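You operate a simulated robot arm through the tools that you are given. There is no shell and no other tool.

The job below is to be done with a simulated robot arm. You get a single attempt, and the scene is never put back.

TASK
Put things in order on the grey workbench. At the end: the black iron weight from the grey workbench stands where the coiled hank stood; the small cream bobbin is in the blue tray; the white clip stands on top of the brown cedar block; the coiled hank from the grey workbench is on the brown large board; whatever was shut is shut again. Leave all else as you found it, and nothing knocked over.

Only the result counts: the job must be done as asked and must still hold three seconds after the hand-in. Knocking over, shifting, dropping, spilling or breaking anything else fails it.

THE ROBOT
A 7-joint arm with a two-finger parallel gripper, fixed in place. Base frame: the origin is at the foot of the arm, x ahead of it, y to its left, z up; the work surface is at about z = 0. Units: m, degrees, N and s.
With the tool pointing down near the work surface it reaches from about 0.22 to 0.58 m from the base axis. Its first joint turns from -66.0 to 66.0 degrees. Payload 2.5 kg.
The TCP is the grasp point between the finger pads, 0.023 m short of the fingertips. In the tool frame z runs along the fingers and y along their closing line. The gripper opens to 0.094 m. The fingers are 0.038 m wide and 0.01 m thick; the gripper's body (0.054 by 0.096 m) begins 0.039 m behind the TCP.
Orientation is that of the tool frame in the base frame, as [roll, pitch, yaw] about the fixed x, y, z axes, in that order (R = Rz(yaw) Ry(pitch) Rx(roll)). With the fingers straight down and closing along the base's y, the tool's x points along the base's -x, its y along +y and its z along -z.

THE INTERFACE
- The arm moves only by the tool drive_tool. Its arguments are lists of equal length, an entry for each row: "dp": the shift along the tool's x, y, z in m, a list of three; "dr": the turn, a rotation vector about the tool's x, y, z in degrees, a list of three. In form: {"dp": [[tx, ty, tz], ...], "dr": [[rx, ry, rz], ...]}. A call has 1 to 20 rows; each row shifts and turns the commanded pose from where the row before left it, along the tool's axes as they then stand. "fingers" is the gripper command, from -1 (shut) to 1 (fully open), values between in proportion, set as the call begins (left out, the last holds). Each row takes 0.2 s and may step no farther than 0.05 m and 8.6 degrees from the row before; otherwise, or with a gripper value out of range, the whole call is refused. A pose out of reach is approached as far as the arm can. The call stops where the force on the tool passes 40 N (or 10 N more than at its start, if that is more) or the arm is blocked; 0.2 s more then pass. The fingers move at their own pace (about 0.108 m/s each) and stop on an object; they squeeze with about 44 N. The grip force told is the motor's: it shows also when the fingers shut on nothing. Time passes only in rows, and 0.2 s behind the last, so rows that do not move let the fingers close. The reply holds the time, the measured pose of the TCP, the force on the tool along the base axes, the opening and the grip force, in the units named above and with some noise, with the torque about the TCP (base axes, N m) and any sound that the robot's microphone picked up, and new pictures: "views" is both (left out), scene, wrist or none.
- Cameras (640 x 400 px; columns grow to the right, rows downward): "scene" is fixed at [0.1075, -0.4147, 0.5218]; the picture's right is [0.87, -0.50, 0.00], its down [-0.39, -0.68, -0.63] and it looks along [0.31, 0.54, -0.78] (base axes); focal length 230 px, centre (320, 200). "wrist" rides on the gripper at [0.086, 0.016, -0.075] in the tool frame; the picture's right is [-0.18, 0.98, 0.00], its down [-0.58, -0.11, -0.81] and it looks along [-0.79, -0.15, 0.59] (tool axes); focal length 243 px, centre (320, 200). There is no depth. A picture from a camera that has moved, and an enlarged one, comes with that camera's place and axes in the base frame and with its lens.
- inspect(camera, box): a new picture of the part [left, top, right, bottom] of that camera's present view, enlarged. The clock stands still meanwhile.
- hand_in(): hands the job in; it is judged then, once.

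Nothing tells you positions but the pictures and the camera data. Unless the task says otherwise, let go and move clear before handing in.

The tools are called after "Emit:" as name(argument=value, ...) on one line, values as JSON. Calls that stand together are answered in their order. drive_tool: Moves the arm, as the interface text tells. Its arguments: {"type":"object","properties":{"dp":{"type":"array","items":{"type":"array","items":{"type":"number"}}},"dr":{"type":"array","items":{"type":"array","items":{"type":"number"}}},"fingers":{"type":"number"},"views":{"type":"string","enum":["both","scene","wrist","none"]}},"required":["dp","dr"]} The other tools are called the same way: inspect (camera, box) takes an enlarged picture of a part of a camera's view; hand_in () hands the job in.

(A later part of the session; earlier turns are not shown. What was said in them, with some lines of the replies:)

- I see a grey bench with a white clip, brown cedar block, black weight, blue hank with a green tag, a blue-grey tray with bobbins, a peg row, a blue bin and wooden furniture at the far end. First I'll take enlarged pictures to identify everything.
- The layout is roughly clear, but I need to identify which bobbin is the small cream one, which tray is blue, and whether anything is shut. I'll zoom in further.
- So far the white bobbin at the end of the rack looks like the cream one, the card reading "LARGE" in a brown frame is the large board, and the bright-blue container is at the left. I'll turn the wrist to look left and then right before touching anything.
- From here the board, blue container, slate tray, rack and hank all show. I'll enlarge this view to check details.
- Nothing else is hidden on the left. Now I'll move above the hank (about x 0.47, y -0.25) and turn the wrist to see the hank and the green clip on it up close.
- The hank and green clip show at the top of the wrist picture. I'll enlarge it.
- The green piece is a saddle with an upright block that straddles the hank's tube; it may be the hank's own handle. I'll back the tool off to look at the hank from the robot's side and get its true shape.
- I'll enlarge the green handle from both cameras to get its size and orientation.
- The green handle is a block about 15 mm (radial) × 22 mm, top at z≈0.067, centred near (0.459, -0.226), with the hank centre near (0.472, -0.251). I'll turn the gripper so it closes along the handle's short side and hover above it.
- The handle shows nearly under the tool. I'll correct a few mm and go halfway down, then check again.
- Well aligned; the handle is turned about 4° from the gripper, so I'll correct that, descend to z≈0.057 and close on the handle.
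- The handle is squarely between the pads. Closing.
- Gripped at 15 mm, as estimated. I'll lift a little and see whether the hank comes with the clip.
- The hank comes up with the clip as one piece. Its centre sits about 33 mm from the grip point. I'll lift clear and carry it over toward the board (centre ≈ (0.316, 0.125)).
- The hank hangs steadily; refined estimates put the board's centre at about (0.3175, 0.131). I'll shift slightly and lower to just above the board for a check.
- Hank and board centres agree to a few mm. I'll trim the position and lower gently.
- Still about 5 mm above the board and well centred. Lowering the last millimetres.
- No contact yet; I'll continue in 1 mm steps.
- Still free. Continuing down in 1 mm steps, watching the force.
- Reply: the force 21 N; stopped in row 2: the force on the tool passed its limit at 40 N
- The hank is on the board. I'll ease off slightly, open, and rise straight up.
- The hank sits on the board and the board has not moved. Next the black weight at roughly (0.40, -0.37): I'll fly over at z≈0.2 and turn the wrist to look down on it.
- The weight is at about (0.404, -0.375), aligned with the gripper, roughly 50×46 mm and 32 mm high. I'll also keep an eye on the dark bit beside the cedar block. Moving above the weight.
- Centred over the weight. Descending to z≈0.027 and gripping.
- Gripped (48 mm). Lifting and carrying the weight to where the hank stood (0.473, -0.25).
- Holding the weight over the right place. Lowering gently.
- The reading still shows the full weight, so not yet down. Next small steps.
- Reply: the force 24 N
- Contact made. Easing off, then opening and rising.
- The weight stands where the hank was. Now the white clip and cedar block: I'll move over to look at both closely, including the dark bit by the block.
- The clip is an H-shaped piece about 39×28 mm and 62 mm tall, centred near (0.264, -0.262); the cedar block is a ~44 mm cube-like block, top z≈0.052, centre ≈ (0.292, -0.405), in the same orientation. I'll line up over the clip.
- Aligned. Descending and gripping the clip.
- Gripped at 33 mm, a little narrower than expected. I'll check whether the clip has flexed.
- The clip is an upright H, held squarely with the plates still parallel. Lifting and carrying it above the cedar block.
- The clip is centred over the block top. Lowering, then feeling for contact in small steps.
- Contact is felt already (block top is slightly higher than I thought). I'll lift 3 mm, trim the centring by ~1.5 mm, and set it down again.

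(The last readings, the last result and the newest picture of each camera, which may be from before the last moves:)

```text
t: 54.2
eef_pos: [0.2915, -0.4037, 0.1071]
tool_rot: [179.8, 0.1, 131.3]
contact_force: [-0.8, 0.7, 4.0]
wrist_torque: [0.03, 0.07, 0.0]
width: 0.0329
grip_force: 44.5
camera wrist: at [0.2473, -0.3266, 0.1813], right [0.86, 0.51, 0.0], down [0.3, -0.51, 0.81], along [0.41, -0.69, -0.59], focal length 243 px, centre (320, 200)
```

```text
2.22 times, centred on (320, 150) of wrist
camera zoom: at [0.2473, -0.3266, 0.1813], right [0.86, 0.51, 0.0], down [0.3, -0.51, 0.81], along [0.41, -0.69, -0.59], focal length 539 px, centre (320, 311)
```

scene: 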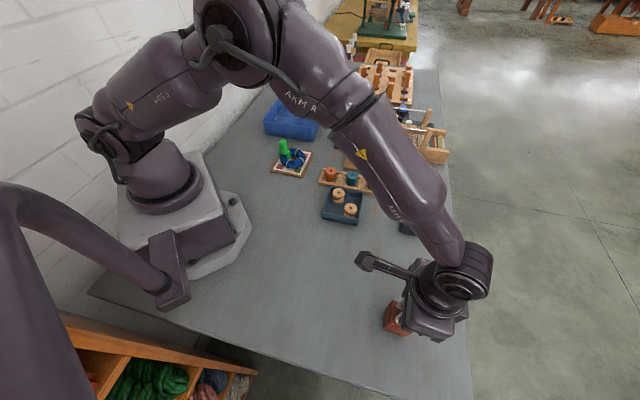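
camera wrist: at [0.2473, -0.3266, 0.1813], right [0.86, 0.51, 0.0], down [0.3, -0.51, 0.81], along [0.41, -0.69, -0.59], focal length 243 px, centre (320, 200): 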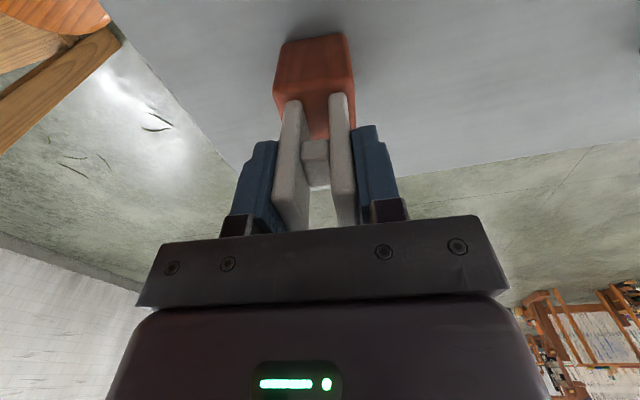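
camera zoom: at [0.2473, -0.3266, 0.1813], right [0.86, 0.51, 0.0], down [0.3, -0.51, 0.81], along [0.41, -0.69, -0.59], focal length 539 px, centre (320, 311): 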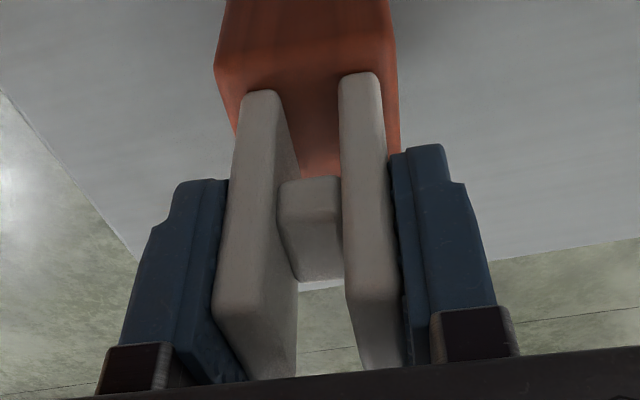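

Well seated in the middle of the block. Opening and rising straight up.

Emit:
drive_tool(dp=[[0, 0, 0], [0, 0, 0], [0, 0, 0], [0, 0, -0.02], [0, 0, -0.04], [0, 0, -0.04], [0, 0, 0]], dr=[[0, 0, 0], [0, 0, 0], [0, 0, 0], [0, 0, 0], [0, 0, 0], [0, 0, 0], [0, 0, 0]], fingers=1, views="both")

Emit:
inspect(camera="wrist", box=[230, 0, 410, 130])

```text
t: 55.8
eef_pos: [0.2907, -0.4025, 0.2068]
tool_rot: [179.9, 0.0, 131.3]
contact_force: [0.1, -0.1, 0.2]
wrist_torque: [0.01, -0.02, 0.01]
width: 0.0939
grip_force: 0.0
camera wrist: at [0.2474, -0.327, 0.2814], right [0.86, 0.51, 0.0], down [0.3, -0.51, 0.81], along [0.41, -0.69, -0.59], focal length 243 px, centre (320, 200)
```

scene: 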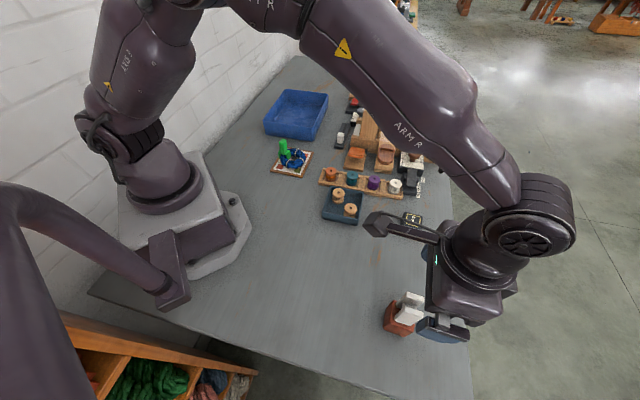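
wrist: 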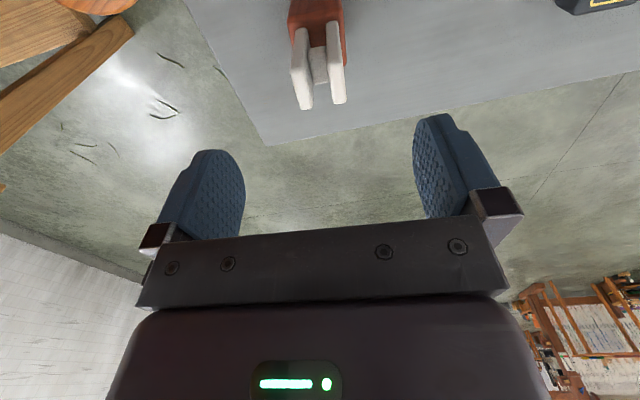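

```text
3.08 times, centred on (320, 65) of wrist
camera zoom: at [0.2474, -0.327, 0.2814], right [0.86, 0.51, 0.0], down [0.3, -0.51, 0.81], along [0.41, -0.69, -0.59], focal length 746 px, centre (320, 615)
```

zoom: 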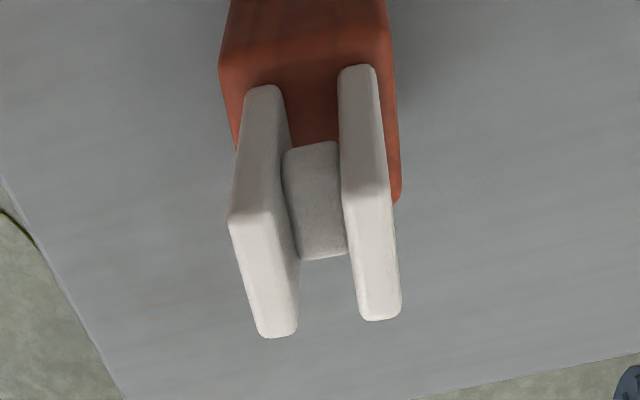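

The clip stands on the block. Now the cream bobbin at the end of the rack: moving above it to look closely.

Emit:
drive_tool(dp=[[0.0063, 0.0388, 0], [0.0063, 0.0388, 0], [0.0063, 0.0388, 0], [0.0063, 0.0388, 0], [0.0063, 0.0388, 0], [0.0063, 0.0388, 0], [0.0063, 0.0388, 0], [0.0063, 0.0388, 0], [0, 0, 0]], dr=[[0, 0, 0], [0, 0, 0], [0, 0, 0], [0, 0, 0], [0, 0, 0], [0, 0, 0], [0, 0, 0], [0, 0, 0], [0, 0, -3]], views="both")

Emit:
inspect(camera="wrist", box=[240, 0, 400, 100])

Emit:
inspect(camera="scene", box=[360, 280, 440, 345])

```text
t: 57.8
eef_pos: [0.4922, -0.1609, 0.2073]
tool_rot: [180.0, 0.0, 134.2]
contact_force: [-0.1, -0.6, 0.6]
wrist_torque: [0.0, -0.01, -0.03]
width: 0.0942
grip_force: 0.1
camera wrist: at [0.4439, -0.086, 0.2815], right [0.83, 0.55, 0.0], down [0.33, -0.49, 0.81], along [0.45, -0.67, -0.59], focal length 243 px, centre (320, 200)
```

scene: 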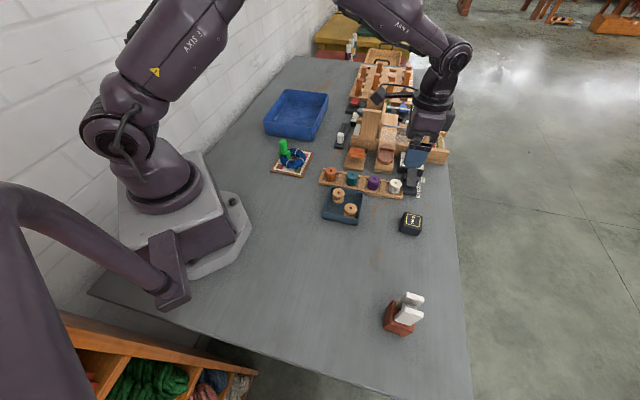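
wrist: 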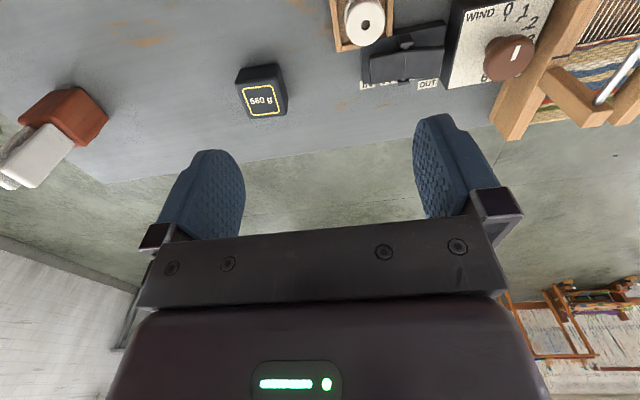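

```text
4.00 times, centred on (320, 50) of wrist
camera zoom: at [0.4439, -0.086, 0.2815], right [0.83, 0.55, 0.0], down [0.33, -0.49, 0.81], along [0.45, -0.67, -0.59], focal length 970 px, centre (320, 800)
```

zoom: 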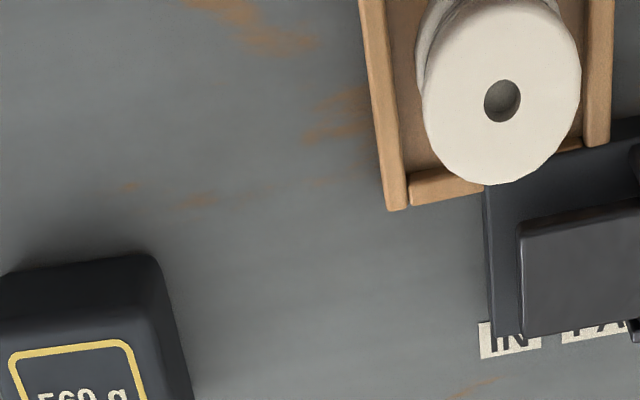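

```text
6.15 times, centred on (400, 312) of scene
camera zoom: at [0.1076, -0.4146, 0.5218], right [0.87, -0.5, 0.0], down [-0.39, -0.68, -0.63], along [0.31, 0.54, -0.78], focal length 1418 px, centre (-172, -492)
```

zoom: 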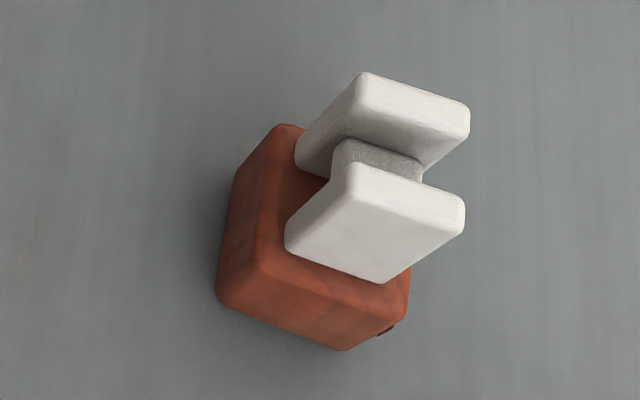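

Up close this bobbin is distinctly cream. I'll check the rack wall height so the fingertips stay above it.

Emit:
inspect(camera="scene", box=[374, 172, 414, 202])

Emit:
inspect(camera="scene", box=[316, 160, 364, 230])

```text
13.33 times, centred on (394, 187) of scene
camera zoom: at [0.1076, -0.4146, 0.5218], right [0.87, -0.5, 0.0], down [-0.39, -0.68, -0.63], along [0.31, 0.54, -0.78], focal length 3073 px, centre (-667, 373)
```

zoom: 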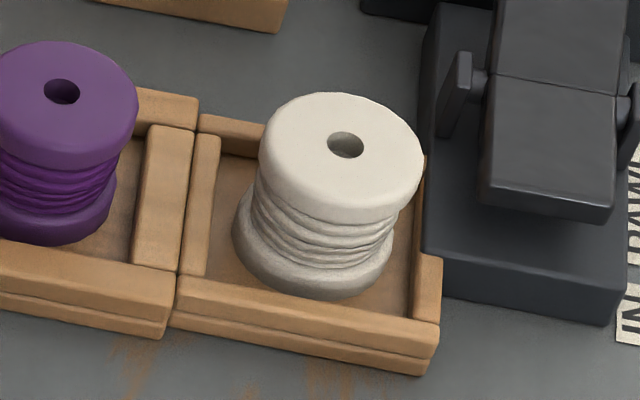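

```text
5.71 times, centred on (340, 195) of scene
camera zoom: at [0.1076, -0.4146, 0.5218], right [0.87, -0.5, 0.0], down [-0.39, -0.68, -0.63], along [0.31, 0.54, -0.78], focal length 1317 px, centre (206, 229)
```

zoom: 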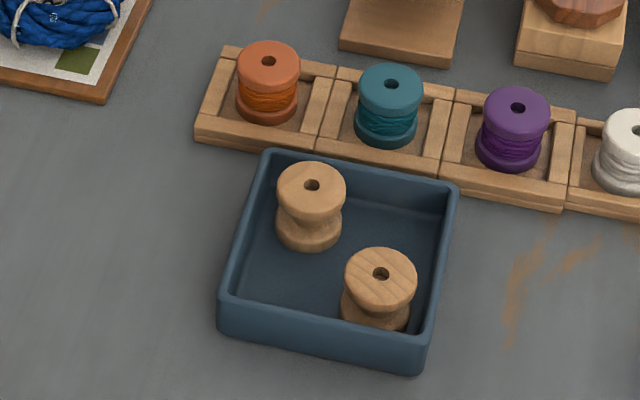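

The cell wall top is near z 0.016 and the bobbin top near z 0.039 at about (0.520, -0.131). I'll narrow the fingers and line up above it, closing across the rack.

Emit:
drive_tool(dp=[[0.002, 0.0204, 0.01], [0.002, 0.0203, 0.02], [0, 0, 0.04], [0, 0, 0.03], [0, 0, 0]], dr=[[0, 0, 0], [0, 0, 0], [0, 0, 0], [0, 0, 0], [0, 0, 0]], fingers=0.1, views="both")

Emit:
inspect(camera="wrist", box=[240, 50, 400, 170])

```text
t: 59.0
eef_pos: [0.5193, -0.1292, 0.1068]
tool_rot: [179.9, 0.1, 134.3]
contact_force: [0.2, 0.0, 0.2]
wrist_torque: [-0.01, -0.02, 0.01]
width: 0.0518
grip_force: 0.1
camera wrist: at [0.4709, -0.0548, 0.1818], right [0.83, 0.55, 0.0], down [0.33, -0.49, 0.81], along [0.45, -0.67, -0.59], focal length 243 px, centre (320, 200)
```

scene: 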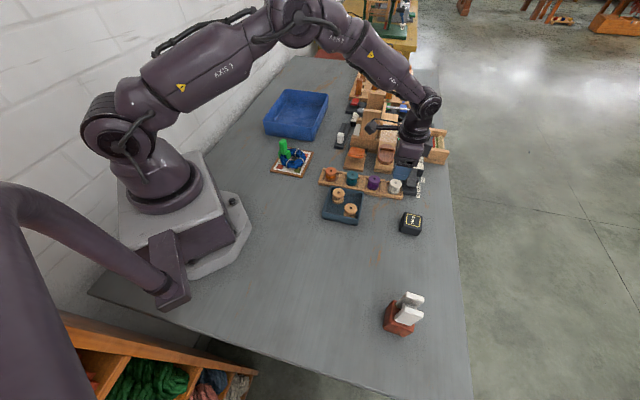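
wrist: 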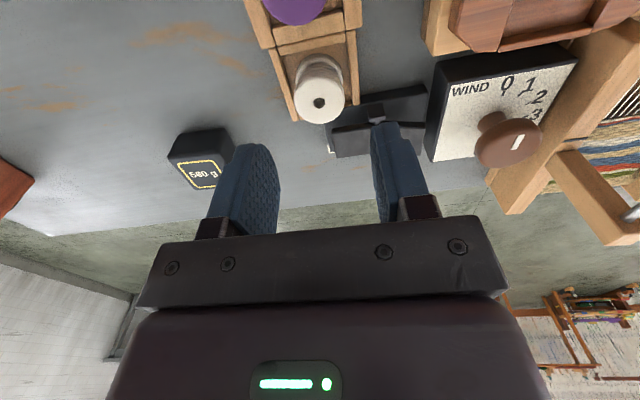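

```text
3.33 times, centred on (320, 110) of wrist
camera zoom: at [0.4709, -0.0548, 0.1818], right [0.83, 0.55, 0.0], down [0.33, -0.49, 0.81], along [0.45, -0.67, -0.59], focal length 809 px, centre (320, 500)
```

zoom: 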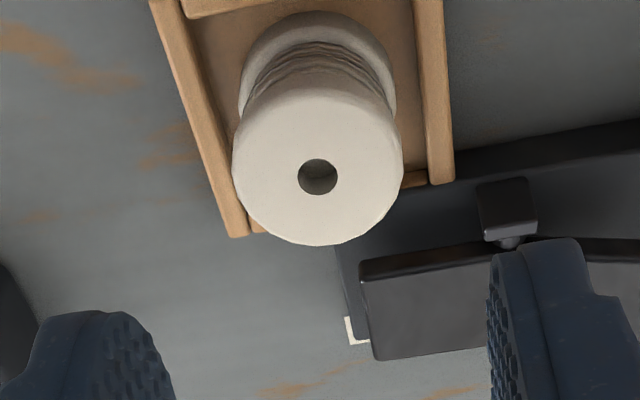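

The pawl's bracket would be close to the far finger, so I'll turn the gripper about 18° away from it and narrow the opening before descending.

Emit:
drive_tool(dp=[[-0.002, 0, 0], [0, 0, 0], [0, 0, 0], [0, 0, 0.03], [0, 0, 0]], dr=[[0, 0, -6], [0, 0, -6], [0, 0, -6], [0, 0, 0], [0, 0, 0]], fingers=0.0, views="both")

Emit:
inspect(camera="wrist", box=[220, 70, 420, 220])

Emit:
inspect(camera="scene", box=[374, 150, 444, 202])

```text
t: 60.2
eef_pos: [0.5216, -0.1296, 0.0782]
tool_rot: [179.8, 0.1, 152.2]
contact_force: [0.0, 0.4, 0.0]
wrist_torque: [-0.01, 0.04, -0.01]
width: 0.0469
grip_force: 0.0
camera wrist: at [0.4519, -0.0751, 0.1519], right [0.62, 0.78, 0.0], down [0.46, -0.37, 0.81], along [0.63, -0.5, -0.59], focal length 243 px, centre (320, 200)
```

scene: 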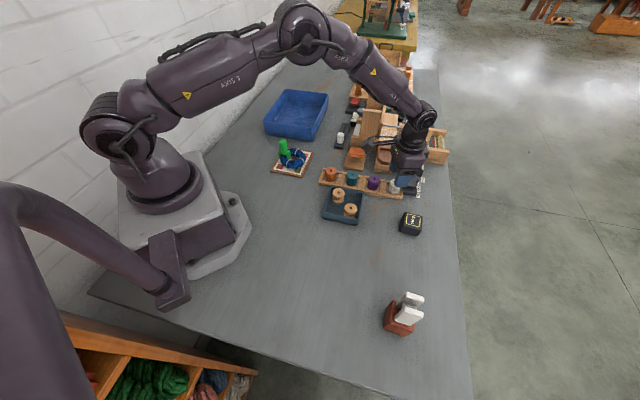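
wrist: 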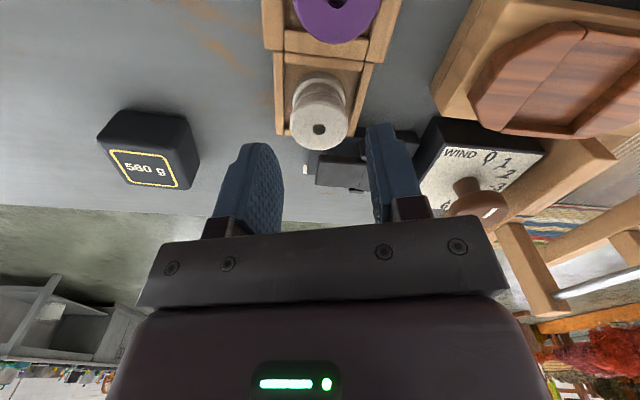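

```text
2.67 times, centred on (320, 145) of wrist
camera zoom: at [0.4519, -0.0751, 0.1519], right [0.62, 0.78, 0.0], down [0.46, -0.37, 0.81], along [0.63, -0.5, -0.59], focal length 647 px, centre (320, 347)
```

zoom: 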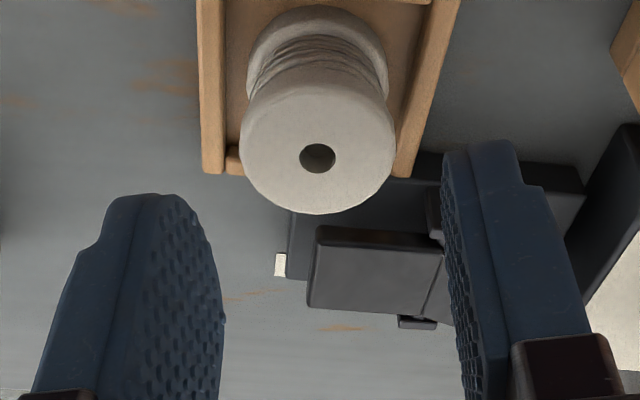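

```text
7.69 times, centred on (409, 176) of scene
camera zoom: at [0.1075, -0.4147, 0.5218], right [0.87, -0.5, 0.0], down [-0.39, -0.68, -0.63], along [0.31, 0.54, -0.78], focal length 1773 px, centre (-365, 385)
```

zoom: 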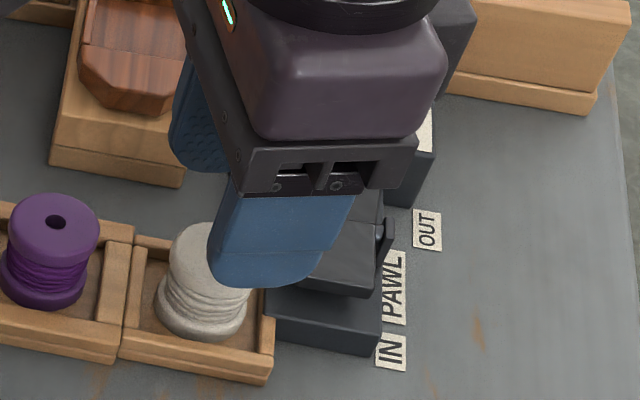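

Centred over the bobbin with clear space for both fingers. Descending to z≈0.0425.

Emit:
drive_tool(dp=[[0, -0.0005, 0.014], [0, 0, 0.012], [0, 0, 0.006], [0, 0, 0.003], [0, 0, 0]], dr=[[0, 0, 0], [0, 0, 0], [0, 0, 0], [0, 0, 0], [0, 0, 0]], views="both")

Emit:
inspect(camera="wrist", box=[220, 70, 420, 240])

Emit:
inspect(camera="scene", box=[374, 150, 444, 202])

```text
t: 61.4
eef_pos: [0.52, -0.1332, 0.0418]
tool_rot: [179.9, 0.2, 152.3]
contact_force: [0.3, -1.3, -0.7]
wrist_torque: [0.01, -0.01, -0.02]
width: 0.047
grip_force: 0.1
camera wrist: at [0.4515, -0.0759, 0.1164], right [0.62, 0.78, 0.0], down [0.46, -0.37, 0.81], along [0.63, -0.5, -0.59], focal length 243 px, centre (320, 200)
```

scene: 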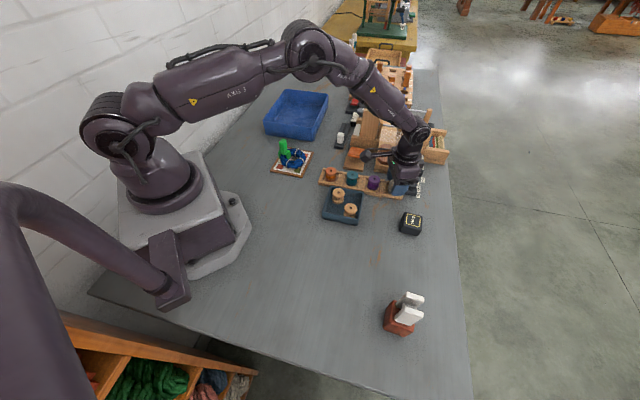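
wrist: 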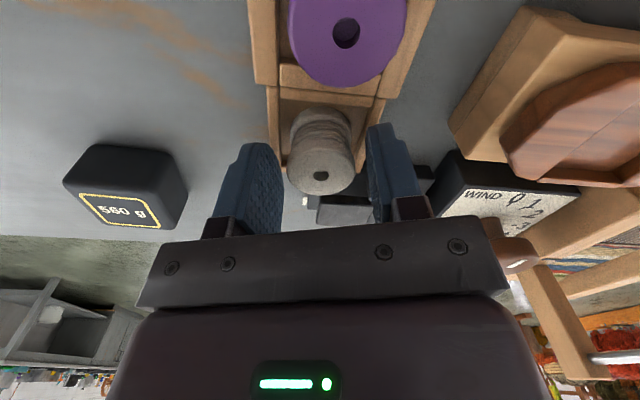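

```text
2.35 times, centred on (320, 155) of wrist
camera zoom: at [0.4515, -0.0759, 0.1164], right [0.62, 0.78, 0.0], down [0.46, -0.37, 0.81], along [0.63, -0.5, -0.59], focal length 571 px, centre (320, 306)
```

zoom: 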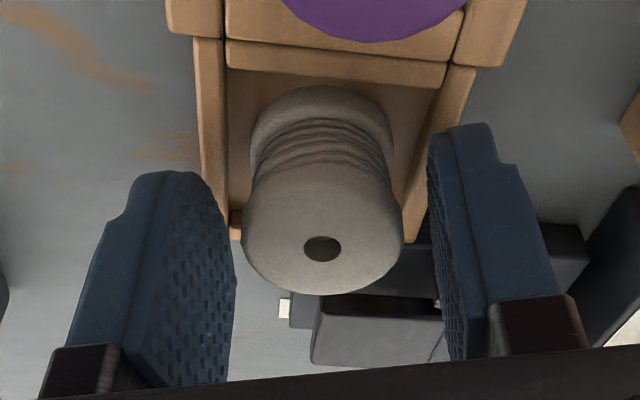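

```text
7.69 times, centred on (409, 176) of scene
camera zoom: at [0.1075, -0.4147, 0.5218], right [0.87, -0.5, 0.0], down [-0.39, -0.68, -0.63], along [0.31, 0.54, -0.78], focal length 1773 px, centre (-365, 385)
```

zoom: 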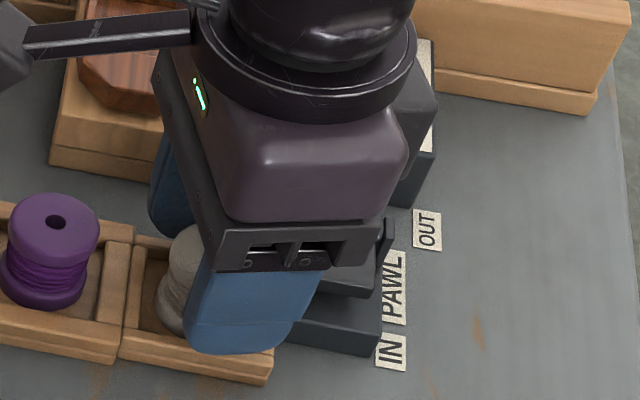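

Fingers flank the bobbin, no contact. Closing.

Emit:
drive_tool(dp=[[0, 0, 0], [0, 0, 0], [0, 0, 0]], dr=[[0, 0, 0], [0, 0, 0], [0, 0, 0]], fingers=-1, views="wrist")

Emit:
drive_tool(dp=[[0, 0, -0.005], [0, 0, -0.005], [0, 0, -0.01], [0, 0, 0]], dr=[[0, 0, 0], [0, 0, 0], [0, 0, 0], [0, 0, 0]], views="both")

Emit:
inspect(camera="wrist", box=[220, 70, 420, 240])

```text
t: 62.2
eef_pos: [0.52, -0.1305, 0.0416]
tool_rot: [179.8, 0.1, 152.4]
contact_force: [-0.6, 0.0, 0.0]
wrist_torque: [0.03, -0.04, 0.02]
width: 0.0317
grip_force: 43.3
camera wrist: at [0.4515, -0.0759, 0.1165], right [0.62, 0.78, 0.0], down [0.46, -0.37, 0.81], along [0.63, -0.5, -0.59], focal length 243 px, centre (320, 200)
```

wrist: 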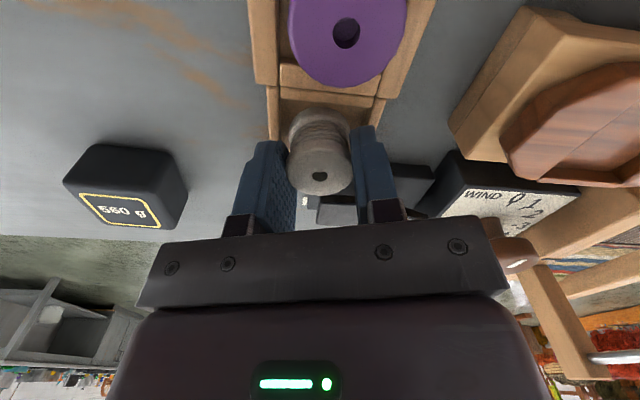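

```text
t: 63.2
eef_pos: [0.5193, -0.1305, 0.0628]
tool_rot: [180.0, 0.1, 152.3]
contact_force: [-0.4, 0.4, -0.6]
wrist_torque: [-0.01, -0.01, 0.01]
width: 0.0317
grip_force: 44.2
camera wrist: at [0.451, -0.0758, 0.137], right [0.62, 0.78, 0.0], down [0.46, -0.37, 0.81], along [0.63, -0.5, -0.59], focal length 243 px, centre (320, 200)
```

scene: 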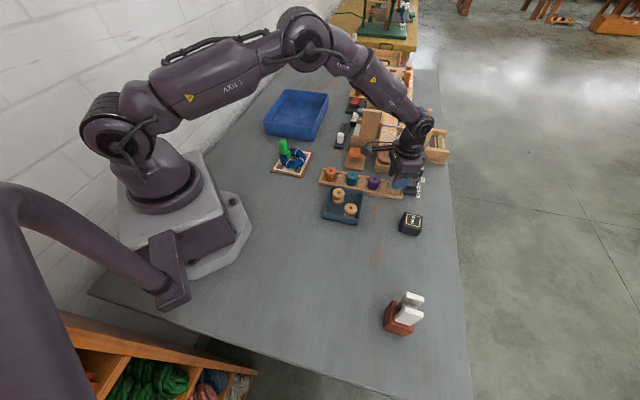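
wrist: 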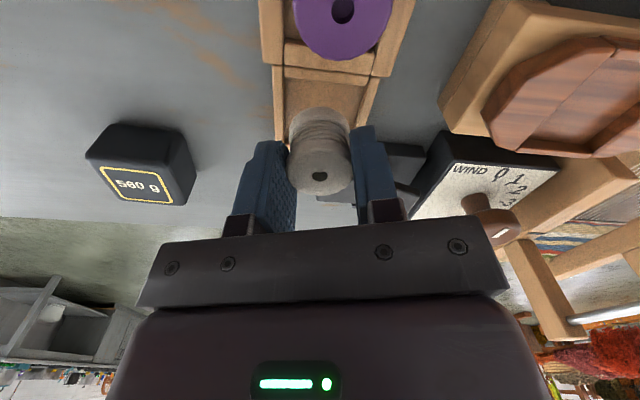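

```text
2.35 times, centred on (320, 155) of wrist
camera zoom: at [0.451, -0.0758, 0.137], right [0.62, 0.78, 0.0], down [0.46, -0.37, 0.81], along [0.63, -0.5, -0.59], focal length 571 px, centre (320, 306)
```

zoom: 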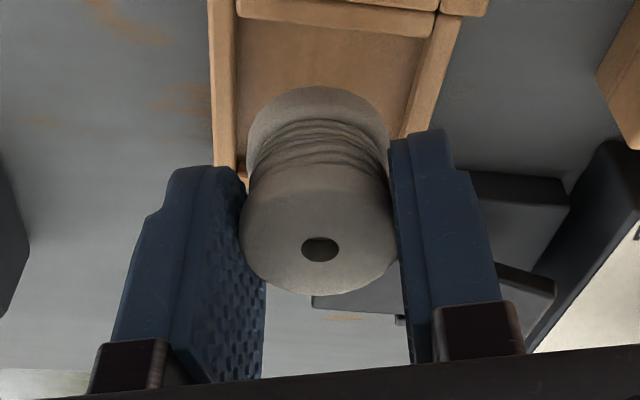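

The cream bobbin is lifted clear. I'll look at the bright-blue tray to plan the drop-off.

Emit:
inspect(camera="scene", box=[250, 80, 346, 150])

```text
5.71 times, centred on (298, 115) of scene
camera zoom: at [0.1075, -0.4147, 0.5218], right [0.87, -0.5, 0.0], down [-0.39, -0.68, -0.63], along [0.31, 0.54, -0.78], focal length 1317 px, centre (446, 686)
```

zoom: 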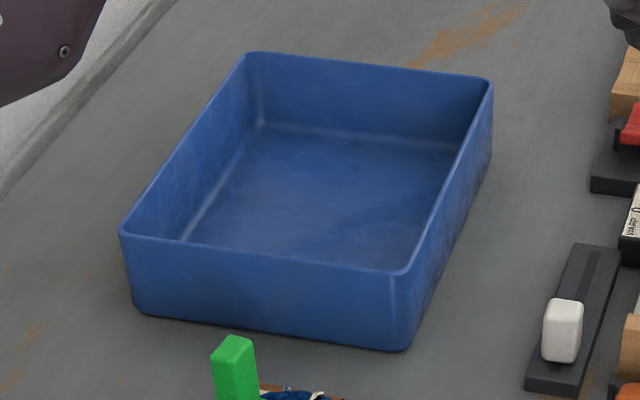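

The bright-blue tray spans roughly from (0.30, 0.33)/(0.43, 0.20) at its near edge outward, rim about 55 mm high. I'll lift high, retreat toward the robot to clear the loom, then swing left over the tray at about (0.41, 0.31).

Emit:
drive_tool(dp=[[0, 0, -0.0374], [0, 0, -0.0374], [0, 0, -0.0374], [0, 0, -0.0374], [0, 0, -0.0374], [0.0351, 0.0066, 0], [0.0351, 0.0066, 0], [0.0351, 0.0066, 0], [0.0351, 0.0066, 0], [0.0351, 0.0066, 0], [0.01585, 0.0383, 0], [0.01585, 0.0383, 0], [0.01585, 0.0383, 0], [0.01585, 0.0383, 0], [0.01585, 0.0383, 0], [0.01585, 0.0383, 0], [0.01585, 0.0383, 0], [0.01585, 0.0383, 0], [0, 0, 0]], dr=[[0, 0, 0], [0, 0, 0], [0, 0, 0], [0, 0, 0], [0, 0, 0], [0, 0, 0], [0, 0, 0], [0, 0, 0], [0, 0, 0], [0, 0, 0], [0, 0, 0], [0, 0, 0], [0, 0, 0], [0, 0, 0], [0, 0, 0], [0, 0, 0], [0, 0, 0], [0, 0, 0], [0, 0, 0]], views="both")

Emit:
inspect(camera="scene", box=[250, 60, 346, 150])

```text
t: 67.2
eef_pos: [0.4092, 0.3093, 0.2492]
tool_rot: [179.9, 0.0, 152.2]
contact_force: [0.1, 0.5, 0.4]
wrist_torque: [-0.01, 0.0, -0.01]
width: 0.0317
grip_force: 43.5
camera wrist: at [0.3411, 0.3654, 0.3241], right [0.62, 0.78, 0.0], down [0.46, -0.37, 0.81], along [0.63, -0.5, -0.59], focal length 243 px, centre (320, 200)
```

scene: 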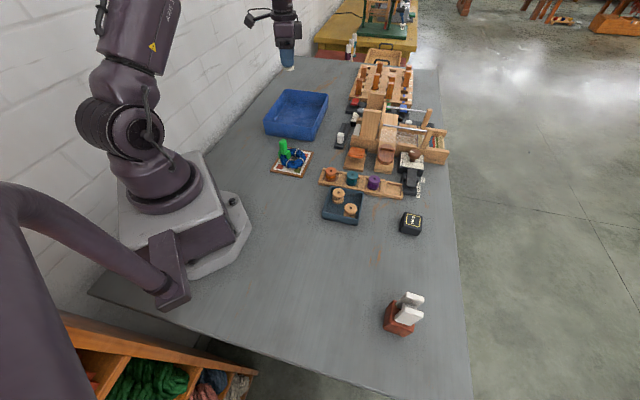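
wrist: 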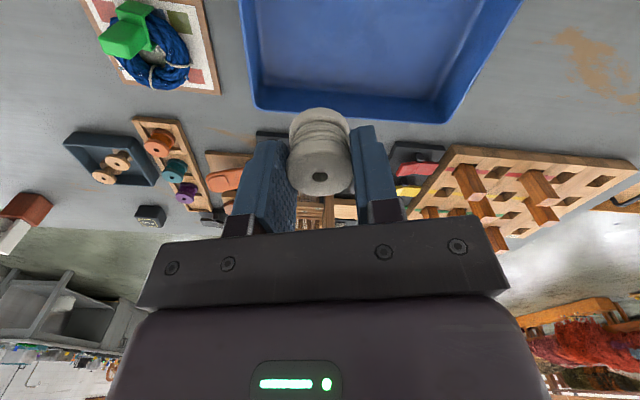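

```text
4.44 times, centred on (298, 105) of scene
camera zoom: at [0.1076, -0.4146, 0.5218], right [0.87, -0.5, 0.0], down [-0.39, -0.68, -0.63], along [0.31, 0.54, -0.78], focal length 1024 px, centre (418, 622)
```

zoom: 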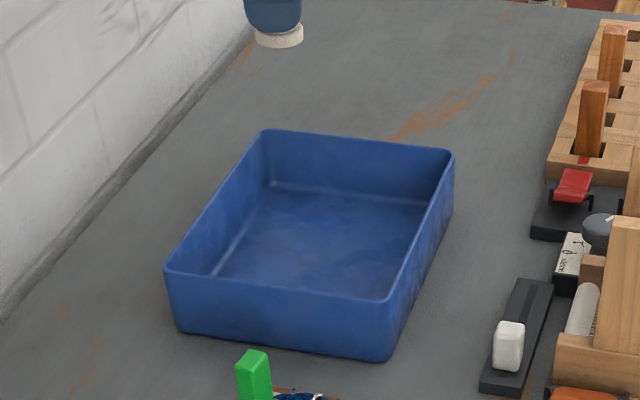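

The TCP is over the tray floor well inside the walls. Lowering.

Emit:
drive_tool(dp=[[0, 0, 0.04], [0, 0, 0.04], [0, 0, 0.04], [0, 0, 0.035], [0, 0, 0.025], [0, 0, 0.015], [0, 0, 0]], dr=[[0, 0, 0], [0, 0, 0], [0, 0, 0], [0, 0, 0], [0, 0, 0], [0, 0, 0], [0, 0, 0]], views="both")

Emit:
inspect(camera="scene", box=[250, 60, 346, 150])

```text
t: 68.8
eef_pos: [0.4112, 0.3092, 0.054]
tool_rot: [179.9, 0.1, 152.2]
contact_force: [0.0, -0.1, -1.0]
wrist_torque: [0.01, 0.0, 0.0]
width: 0.0315
grip_force: 43.8
camera wrist: at [0.342, 0.3651, 0.1285], right [0.62, 0.78, 0.0], down [0.46, -0.37, 0.81], along [0.63, -0.5, -0.59], focal length 243 px, centre (320, 200)
```

scene: 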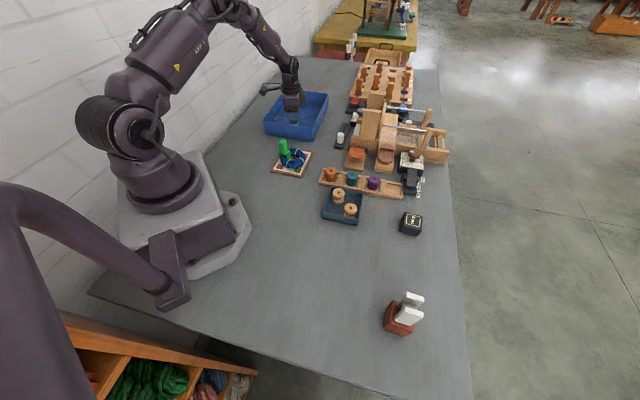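
wrist: 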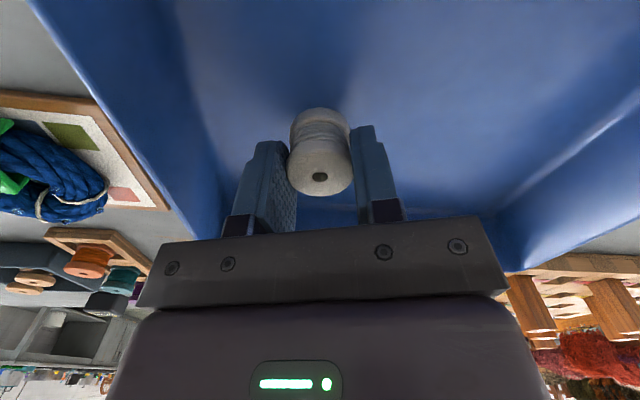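

```text
4.44 times, centred on (298, 105) of scene
camera zoom: at [0.1075, -0.4147, 0.5218], right [0.87, -0.5, 0.0], down [-0.39, -0.68, -0.63], along [0.31, 0.54, -0.78], focal length 1024 px, centre (418, 622)
```

zoom: 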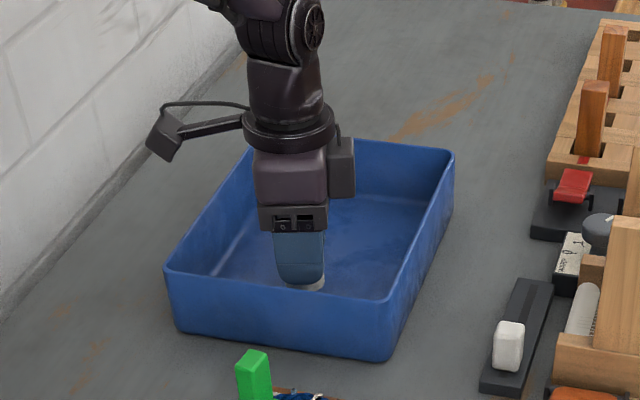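

The bobbin is inside the tray. Lowering gently to the floor.

Emit:
drive_tool(dp=[[0, 0, 0.004], [0, 0, 0.003], [0, 0, 0.002], [0, 0, 0]], dr=[[0, 0, 0], [0, 0, 0], [0, 0, 0], [0, 0, 0]], views="none")

Emit:
drive_tool(dp=[[0, 0, 0.001], [0, 0, 0.001], [0, 0, 0]], dr=[[0, 0, 0], [0, 0, 0], [0, 0, 0]], views="none")

Emit:
drive_tool(dp=[[0, 0, 0.001], [0, 0, 0]], dr=[[0, 0, 0], [0, 0, 0]], views="none")

```text
t: 69.8
eef_pos: [0.4107, 0.3106, 0.0458]
tool_rot: [179.9, 0.1, 152.3]
contact_force: [0.5, 0.7, 0.4]
wrist_torque: [0.03, 0.0, 0.0]
width: 0.0316
grip_force: 43.8
```

```text
t: 70.6
eef_pos: [0.4101, 0.3094, 0.044]
tool_rot: [179.9, 0.1, 152.3]
contact_force: [0.3, -0.5, -0.6]
wrist_torque: [0.0, -0.01, 0.01]
width: 0.0317
grip_force: 44.2
```

```text
t: 71.2
eef_pos: [0.4092, 0.3094, 0.0429]
tool_rot: [179.9, 0.1, 152.3]
contact_force: [-0.8, -0.4, -0.2]
wrist_torque: [-0.02, 0.04, 0.02]
width: 0.0317
grip_force: 43.6
```

Emit:
drive_tool(dp=[[0, 0, 0.001], [0, 0, 0], [0, 0, 0]], dr=[[0, 0, 0], [0, 0, 0], [0, 0, 0]], views="none")

Emit:
drive_tool(dp=[[0, 0, 0.0008], [0, 0, 0], [0, 0, 0]], dr=[[0, 0, 0], [0, 0, 0], [0, 0, 0]], views="none")

Emit:
drive_tool(dp=[[0, 0, 0.0008], [0, 0, 0], [0, 0, 0]], dr=[[0, 0, 0], [0, 0, 0], [0, 0, 0]], views="none")

```text
t: 72.0
eef_pos: [0.4104, 0.3106, 0.0409]
tool_rot: [179.9, 0.1, 152.3]
contact_force: [0.0, -0.7, -0.4]
wrist_torque: [0.02, 0.0, 0.02]
width: 0.0314
grip_force: 44.2
```

```text
t: 72.8
eef_pos: [0.41, 0.3096, 0.0401]
tool_rot: [179.9, 0.1, 152.3]
contact_force: [-1.1, 0.1, 0.2]
wrist_torque: [-0.01, 0.02, 0.02]
width: 0.0316
grip_force: 44.2
```

```text
t: 73.6
eef_pos: [0.4114, 0.31, 0.0398]
tool_rot: [179.9, 0.2, 152.2]
contact_force: [0.4, -0.3, 1.0]
wrist_torque: [-0.01, -0.04, 0.02]
width: 0.0314
grip_force: 44.1
```

Emit:
drive_tool(dp=[[0, 0, 0.0008], [0, 0, 0], [0, 0, 0]], dr=[[0, 0, 0], [0, 0, 0], [0, 0, 0]], views="none")

Emit:
drive_tool(dp=[[0, 0, 0.0008], [0, 0, 0], [0, 0, 0]], dr=[[0, 0, 0], [0, 0, 0], [0, 0, 0]], views="both")

Emit:
inspect(camera="wrist", box=[220, 70, 420, 240])

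```text
t: 74.4
eef_pos: [0.4106, 0.3099, 0.0411]
tool_rot: [179.8, 0.2, 152.2]
contact_force: [-1.7, -1.0, 10.4]
wrist_torque: [-0.04, 0.07, 0.01]
width: 0.0315
grip_force: 43.6
```

```text
t: 75.2
eef_pos: [0.411, 0.3113, 0.0404]
tool_rot: [179.8, 0.1, 152.2]
contact_force: [-2.9, -2.3, 22.9]
wrist_torque: [-0.11, 0.09, 0.0]
width: 0.0315
grip_force: 44.3
camera wrist: at [0.3425, 0.3658, 0.1137], right [0.62, 0.78, 0.0], down [0.46, -0.37, 0.81], along [0.63, -0.5, -0.59], focal length 243 px, centre (320, 200)
```

scene: 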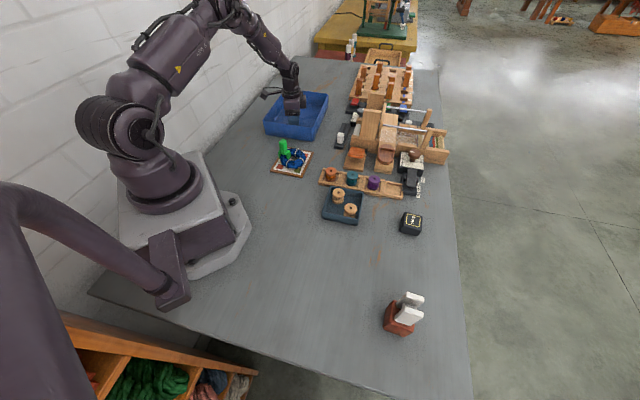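
wrist: 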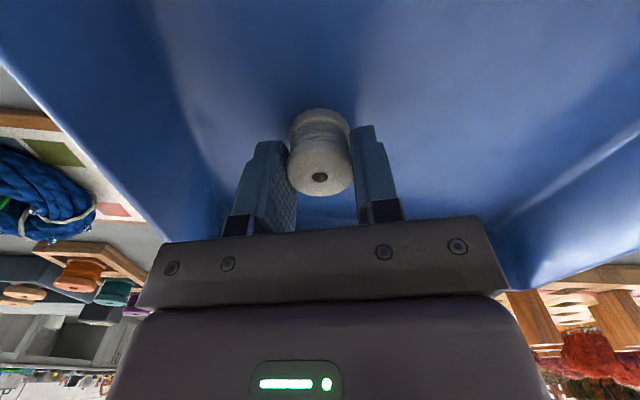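

```text
2.35 times, centred on (320, 155) of wrist
camera zoom: at [0.3425, 0.3658, 0.1137], right [0.62, 0.78, 0.0], down [0.46, -0.37, 0.81], along [0.63, -0.5, -0.59], focal length 571 px, centre (320, 306)
```

zoom: 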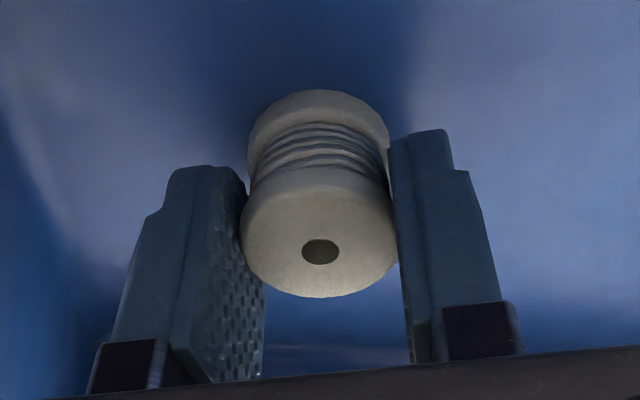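

The bobbin touches the tray floor. Easing off, opening, and rising.

Emit:
drive_tool(dp=[[0, 0, -0.0014], [0, 0, 0]], dr=[[0, 0, 0], [0, 0, 0]], views="none")

Emit:
drive_tool(dp=[[0, 0, 0], [0, 0, 0], [0, 0, 0], [0, 0, -0.02], [0, 0, -0.03], [0, 0, -0.04], [0, 0, -0.04], [0, 0, -0.04], [0, 0, 0]], dr=[[0, 0, 0], [0, 0, 0], [0, 0, 0], [0, 0, 0], [0, 0, 0], [0, 0, 0], [0, 0, 0], [0, 0, 0], [0, 0, 0]], fingers=0.3, views="both")

Emit:
inspect(camera="scene", box=[250, 60, 346, 150])

Emit:
inspect(camera="wrist", box=[200, 0, 440, 140])

```text
t: 75.8
eef_pos: [0.4093, 0.3094, 0.0387]
tool_rot: [179.8, 0.1, 152.3]
contact_force: [3.2, 2.1, 9.6]
wrist_torque: [0.11, -0.16, -0.01]
width: 0.0314
grip_force: 43.3
```

```text
t: 77.8
eef_pos: [0.411, 0.31, 0.2104]
tool_rot: [179.8, 0.1, 152.3]
contact_force: [-0.3, -0.1, -0.4]
wrist_torque: [0.0, -0.03, 0.02]
width: 0.0608
grip_force: 0.2
camera wrist: at [0.3416, 0.3653, 0.2845], right [0.62, 0.78, 0.0], down [0.46, -0.37, 0.81], along [0.63, -0.5, -0.59], focal length 243 px, centre (320, 200)
```

scene: 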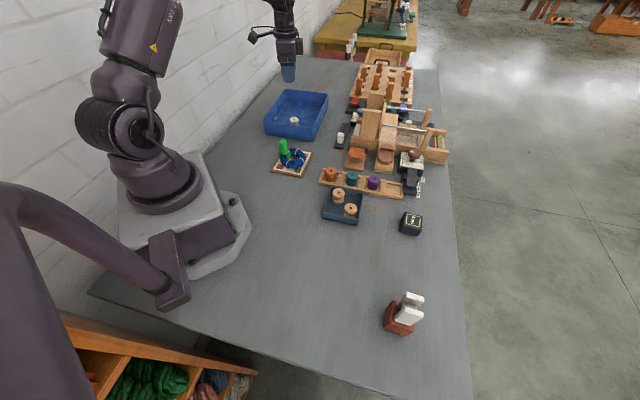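
wrist: 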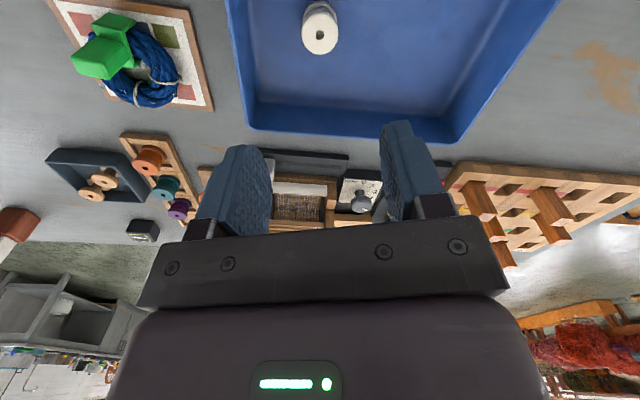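

```text
4.44 times, centred on (298, 105) of scene
camera zoom: at [0.1075, -0.4147, 0.5218], right [0.87, -0.5, 0.0], down [-0.39, -0.68, -0.63], along [0.31, 0.54, -0.78], focal length 1024 px, centre (418, 622)
```

zoom: 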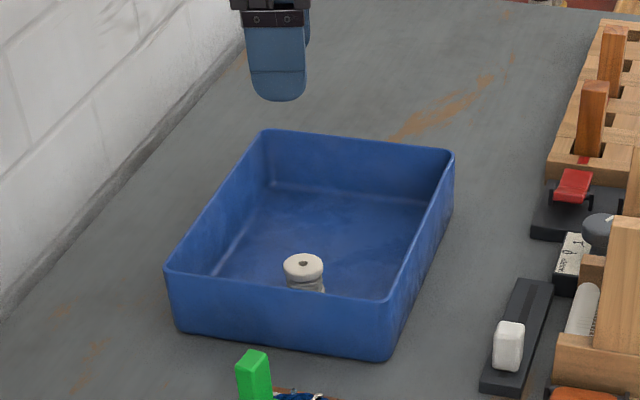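

```text
2.67 times, centred on (320, 70) of wrist
camera zoom: at [0.3416, 0.3653, 0.2845], right [0.62, 0.78, 0.0], down [0.46, -0.37, 0.81], along [0.63, -0.5, -0.59], focal length 647 px, centre (320, 547)
```

zoom: 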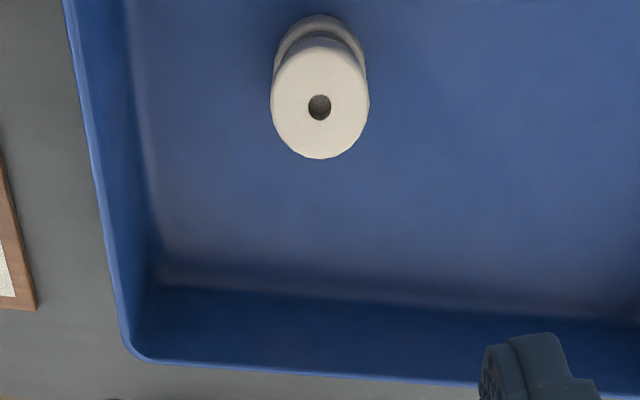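

The bobbin stands in the blue tray. I'll check the hank on the board and the rest of the bench once more.

Emit:
inspect(camera="wrist", box=[40, 0, 240, 130])

Emit:
inspect(camera="scene", box=[255, 130, 335, 190])

Emit:
inspect(camera="scene", box=[310, 140, 450, 240])

Emit:
inspect(camera="scene", box=[310, 40, 470, 140])

```text
3.08 times, centred on (140, 65) of wrist
camera zoom: at [0.3416, 0.3653, 0.2845], right [0.62, 0.78, 0.0], down [0.46, -0.37, 0.81], along [0.63, -0.5, -0.59], focal length 746 px, centre (874, 615)
```

zoom: 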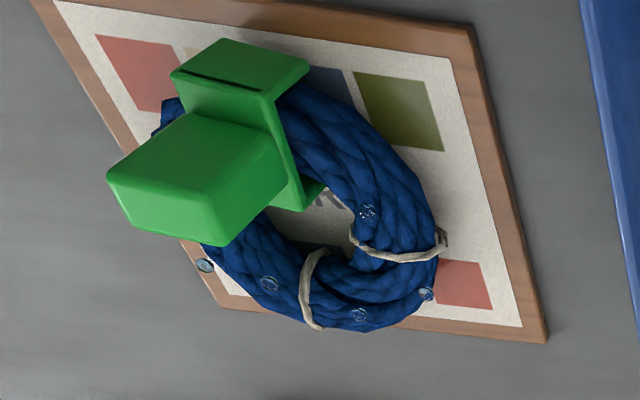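

```text
6.67 times, centred on (295, 160) of scene
camera zoom: at [0.1075, -0.4147, 0.5218], right [0.87, -0.5, 0.0], down [-0.39, -0.68, -0.63], along [0.31, 0.54, -0.78], focal length 1536 px, centre (487, 467)
```

zoom: 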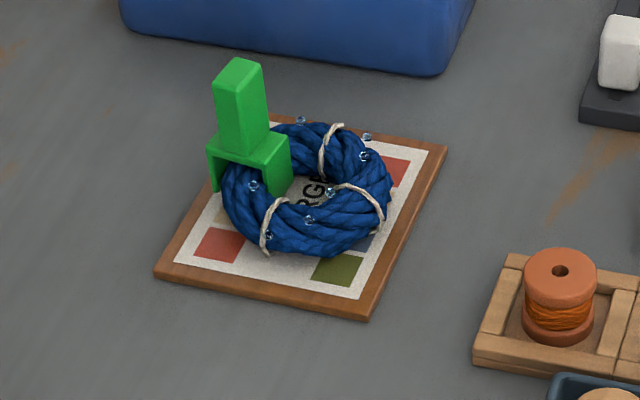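

```text
4.00 times, centred on (380, 190) of scene
camera zoom: at [0.1075, -0.4147, 0.5218], right [0.87, -0.5, 0.0], down [-0.39, -0.68, -0.63], along [0.31, 0.54, -0.78], focal length 922 px, centre (80, 240)
```

zoom: 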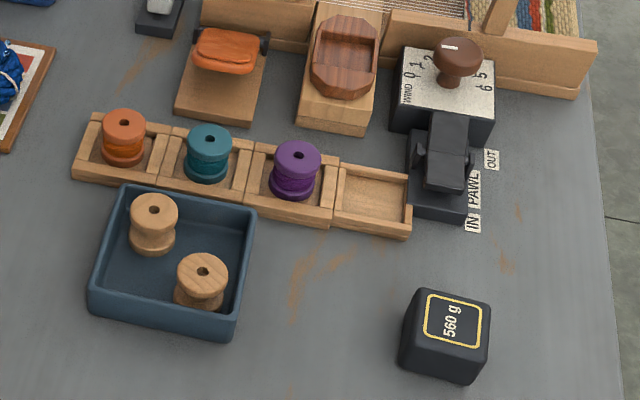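

```text
4.00 times, centred on (390, 90) of scene
camera zoom: at [0.1075, -0.4147, 0.5218], right [0.87, -0.5, 0.0], down [-0.39, -0.68, -0.63], along [0.31, 0.54, -0.78], focal length 922 px, centre (40, 640)
```

zoom: 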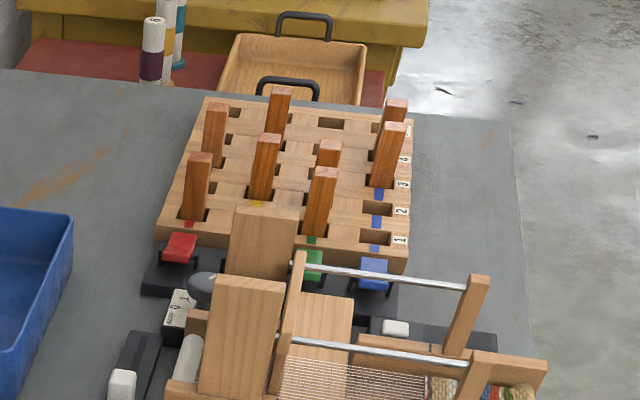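

All the pieces are in place and nothing else has shifted. I'll bring the arm back clear of everything near its starting pose and take a last look before handing in.

Emit:
drive_tool(dp=[[0, 0, -0.035], [0, 0, -0.035], [-0.0092, -0.039, 0], [-0.0092, -0.039, 0], [-0.0092, -0.039, 0], [-0.0092, -0.039, 0], [-0.0092, -0.039, 0], [-0.0092, -0.039, 0], [-0.0092, -0.039, 0], [-0.0092, -0.039, 0], [0, 0, 0], [0, 0, 0]], dr=[[0, 0, 0], [0, 0, 0], [0, 0, 0], [0, 0, 0], [0, 0, 0], [0, 0, 0], [0, 0, 0], [0, 0, 0], [0, 0, 0], [0, 0, 0], [0, 0, 0], [0, 0, 0]], fingers=1, views="both")

Emit:
inspect(camera="scene", box=[240, 80, 460, 220])

Emit:
inspect(camera="scene", box=[350, 200, 450, 345])

```text
t: 80.4
eef_pos: [0.3294, -0.0019, 0.2805]
tool_rot: [179.9, 0.0, 152.3]
contact_force: [0.4, 0.1, 0.1]
wrist_torque: [-0.01, -0.05, 0.01]
width: 0.094
grip_force: 0.0
camera wrist: at [0.2609, 0.0541, 0.3542], right [0.62, 0.78, 0.0], down [0.46, -0.37, 0.81], along [0.63, -0.5, -0.59], focal length 243 px, centre (320, 200)
```

scene: 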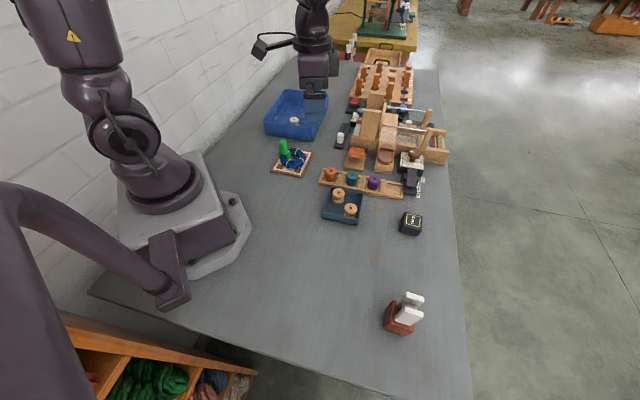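
wrist: 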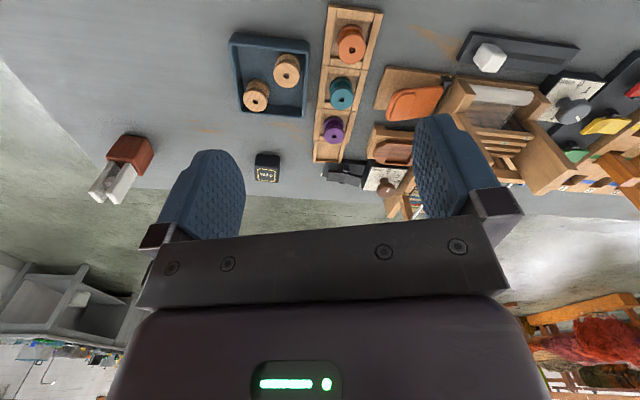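

```text
2.86 times, centred on (350, 150) of scene
camera zoom: at [0.1075, -0.4147, 0.5218], right [0.87, -0.5, 0.0], down [-0.39, -0.68, -0.63], along [0.31, 0.54, -0.78], focal length 658 px, centre (234, 343)
```

zoom: 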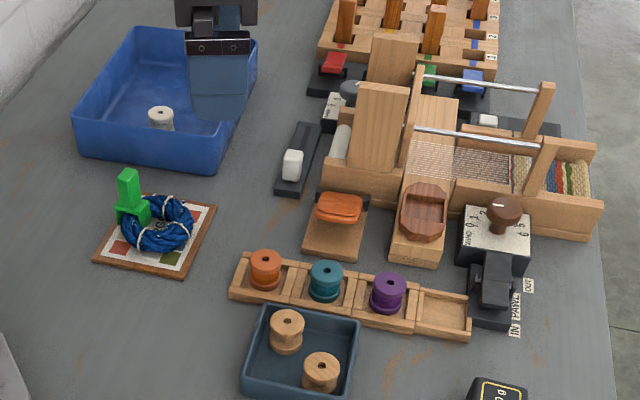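

```text
2.76 times, centred on (400, 272) of scene
camera zoom: at [0.1075, -0.4147, 0.5218], right [0.87, -0.5, 0.0], down [-0.39, -0.68, -0.63], along [0.31, 0.54, -0.78], focal length 636 px, centre (99, 0)
```

zoom: 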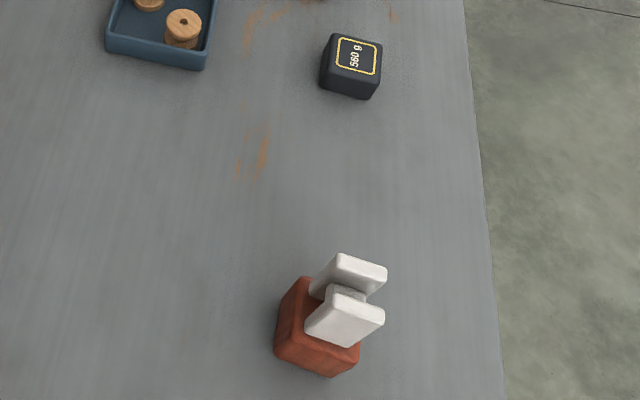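

The weight is where the hank stood, the hank lies on the LARGE board, and the clip stands on the cedar block. The cream bobbin stands in the blue tray. I opened nothing, nothing else on the bench looks moved, and the arm is clear with the gripper empty, so I'm handing in.

Emit:
hand_in()

```text
The job is handed in.
```

I handed the job in with all four items where you asked, and the last pictures showed everything standing and nothing else moved. I haven't seen the verdict, only that it was handed in.

- **Coiled hank:** it lies on the brown board marked LARGE. I lifted it by the green clip straddling it, which came up with it and is still on it.
- **Black iron weight:** it stands where the hank stood, at about (0.474, -0.249).
- **White clip:** it stands upright in the middle of the cedar block's top.
- **Small cream bobbin:** it stands upright in the bright-blue tray at the left. I took "the blue tray" to mean that one, not the smaller slate-blue tray that holds the two wooden bobbins.
- **Shut things:** I opened nothing, so there was nothing to shut again.

The arm ended back near its starting place with the gripper open and empty.
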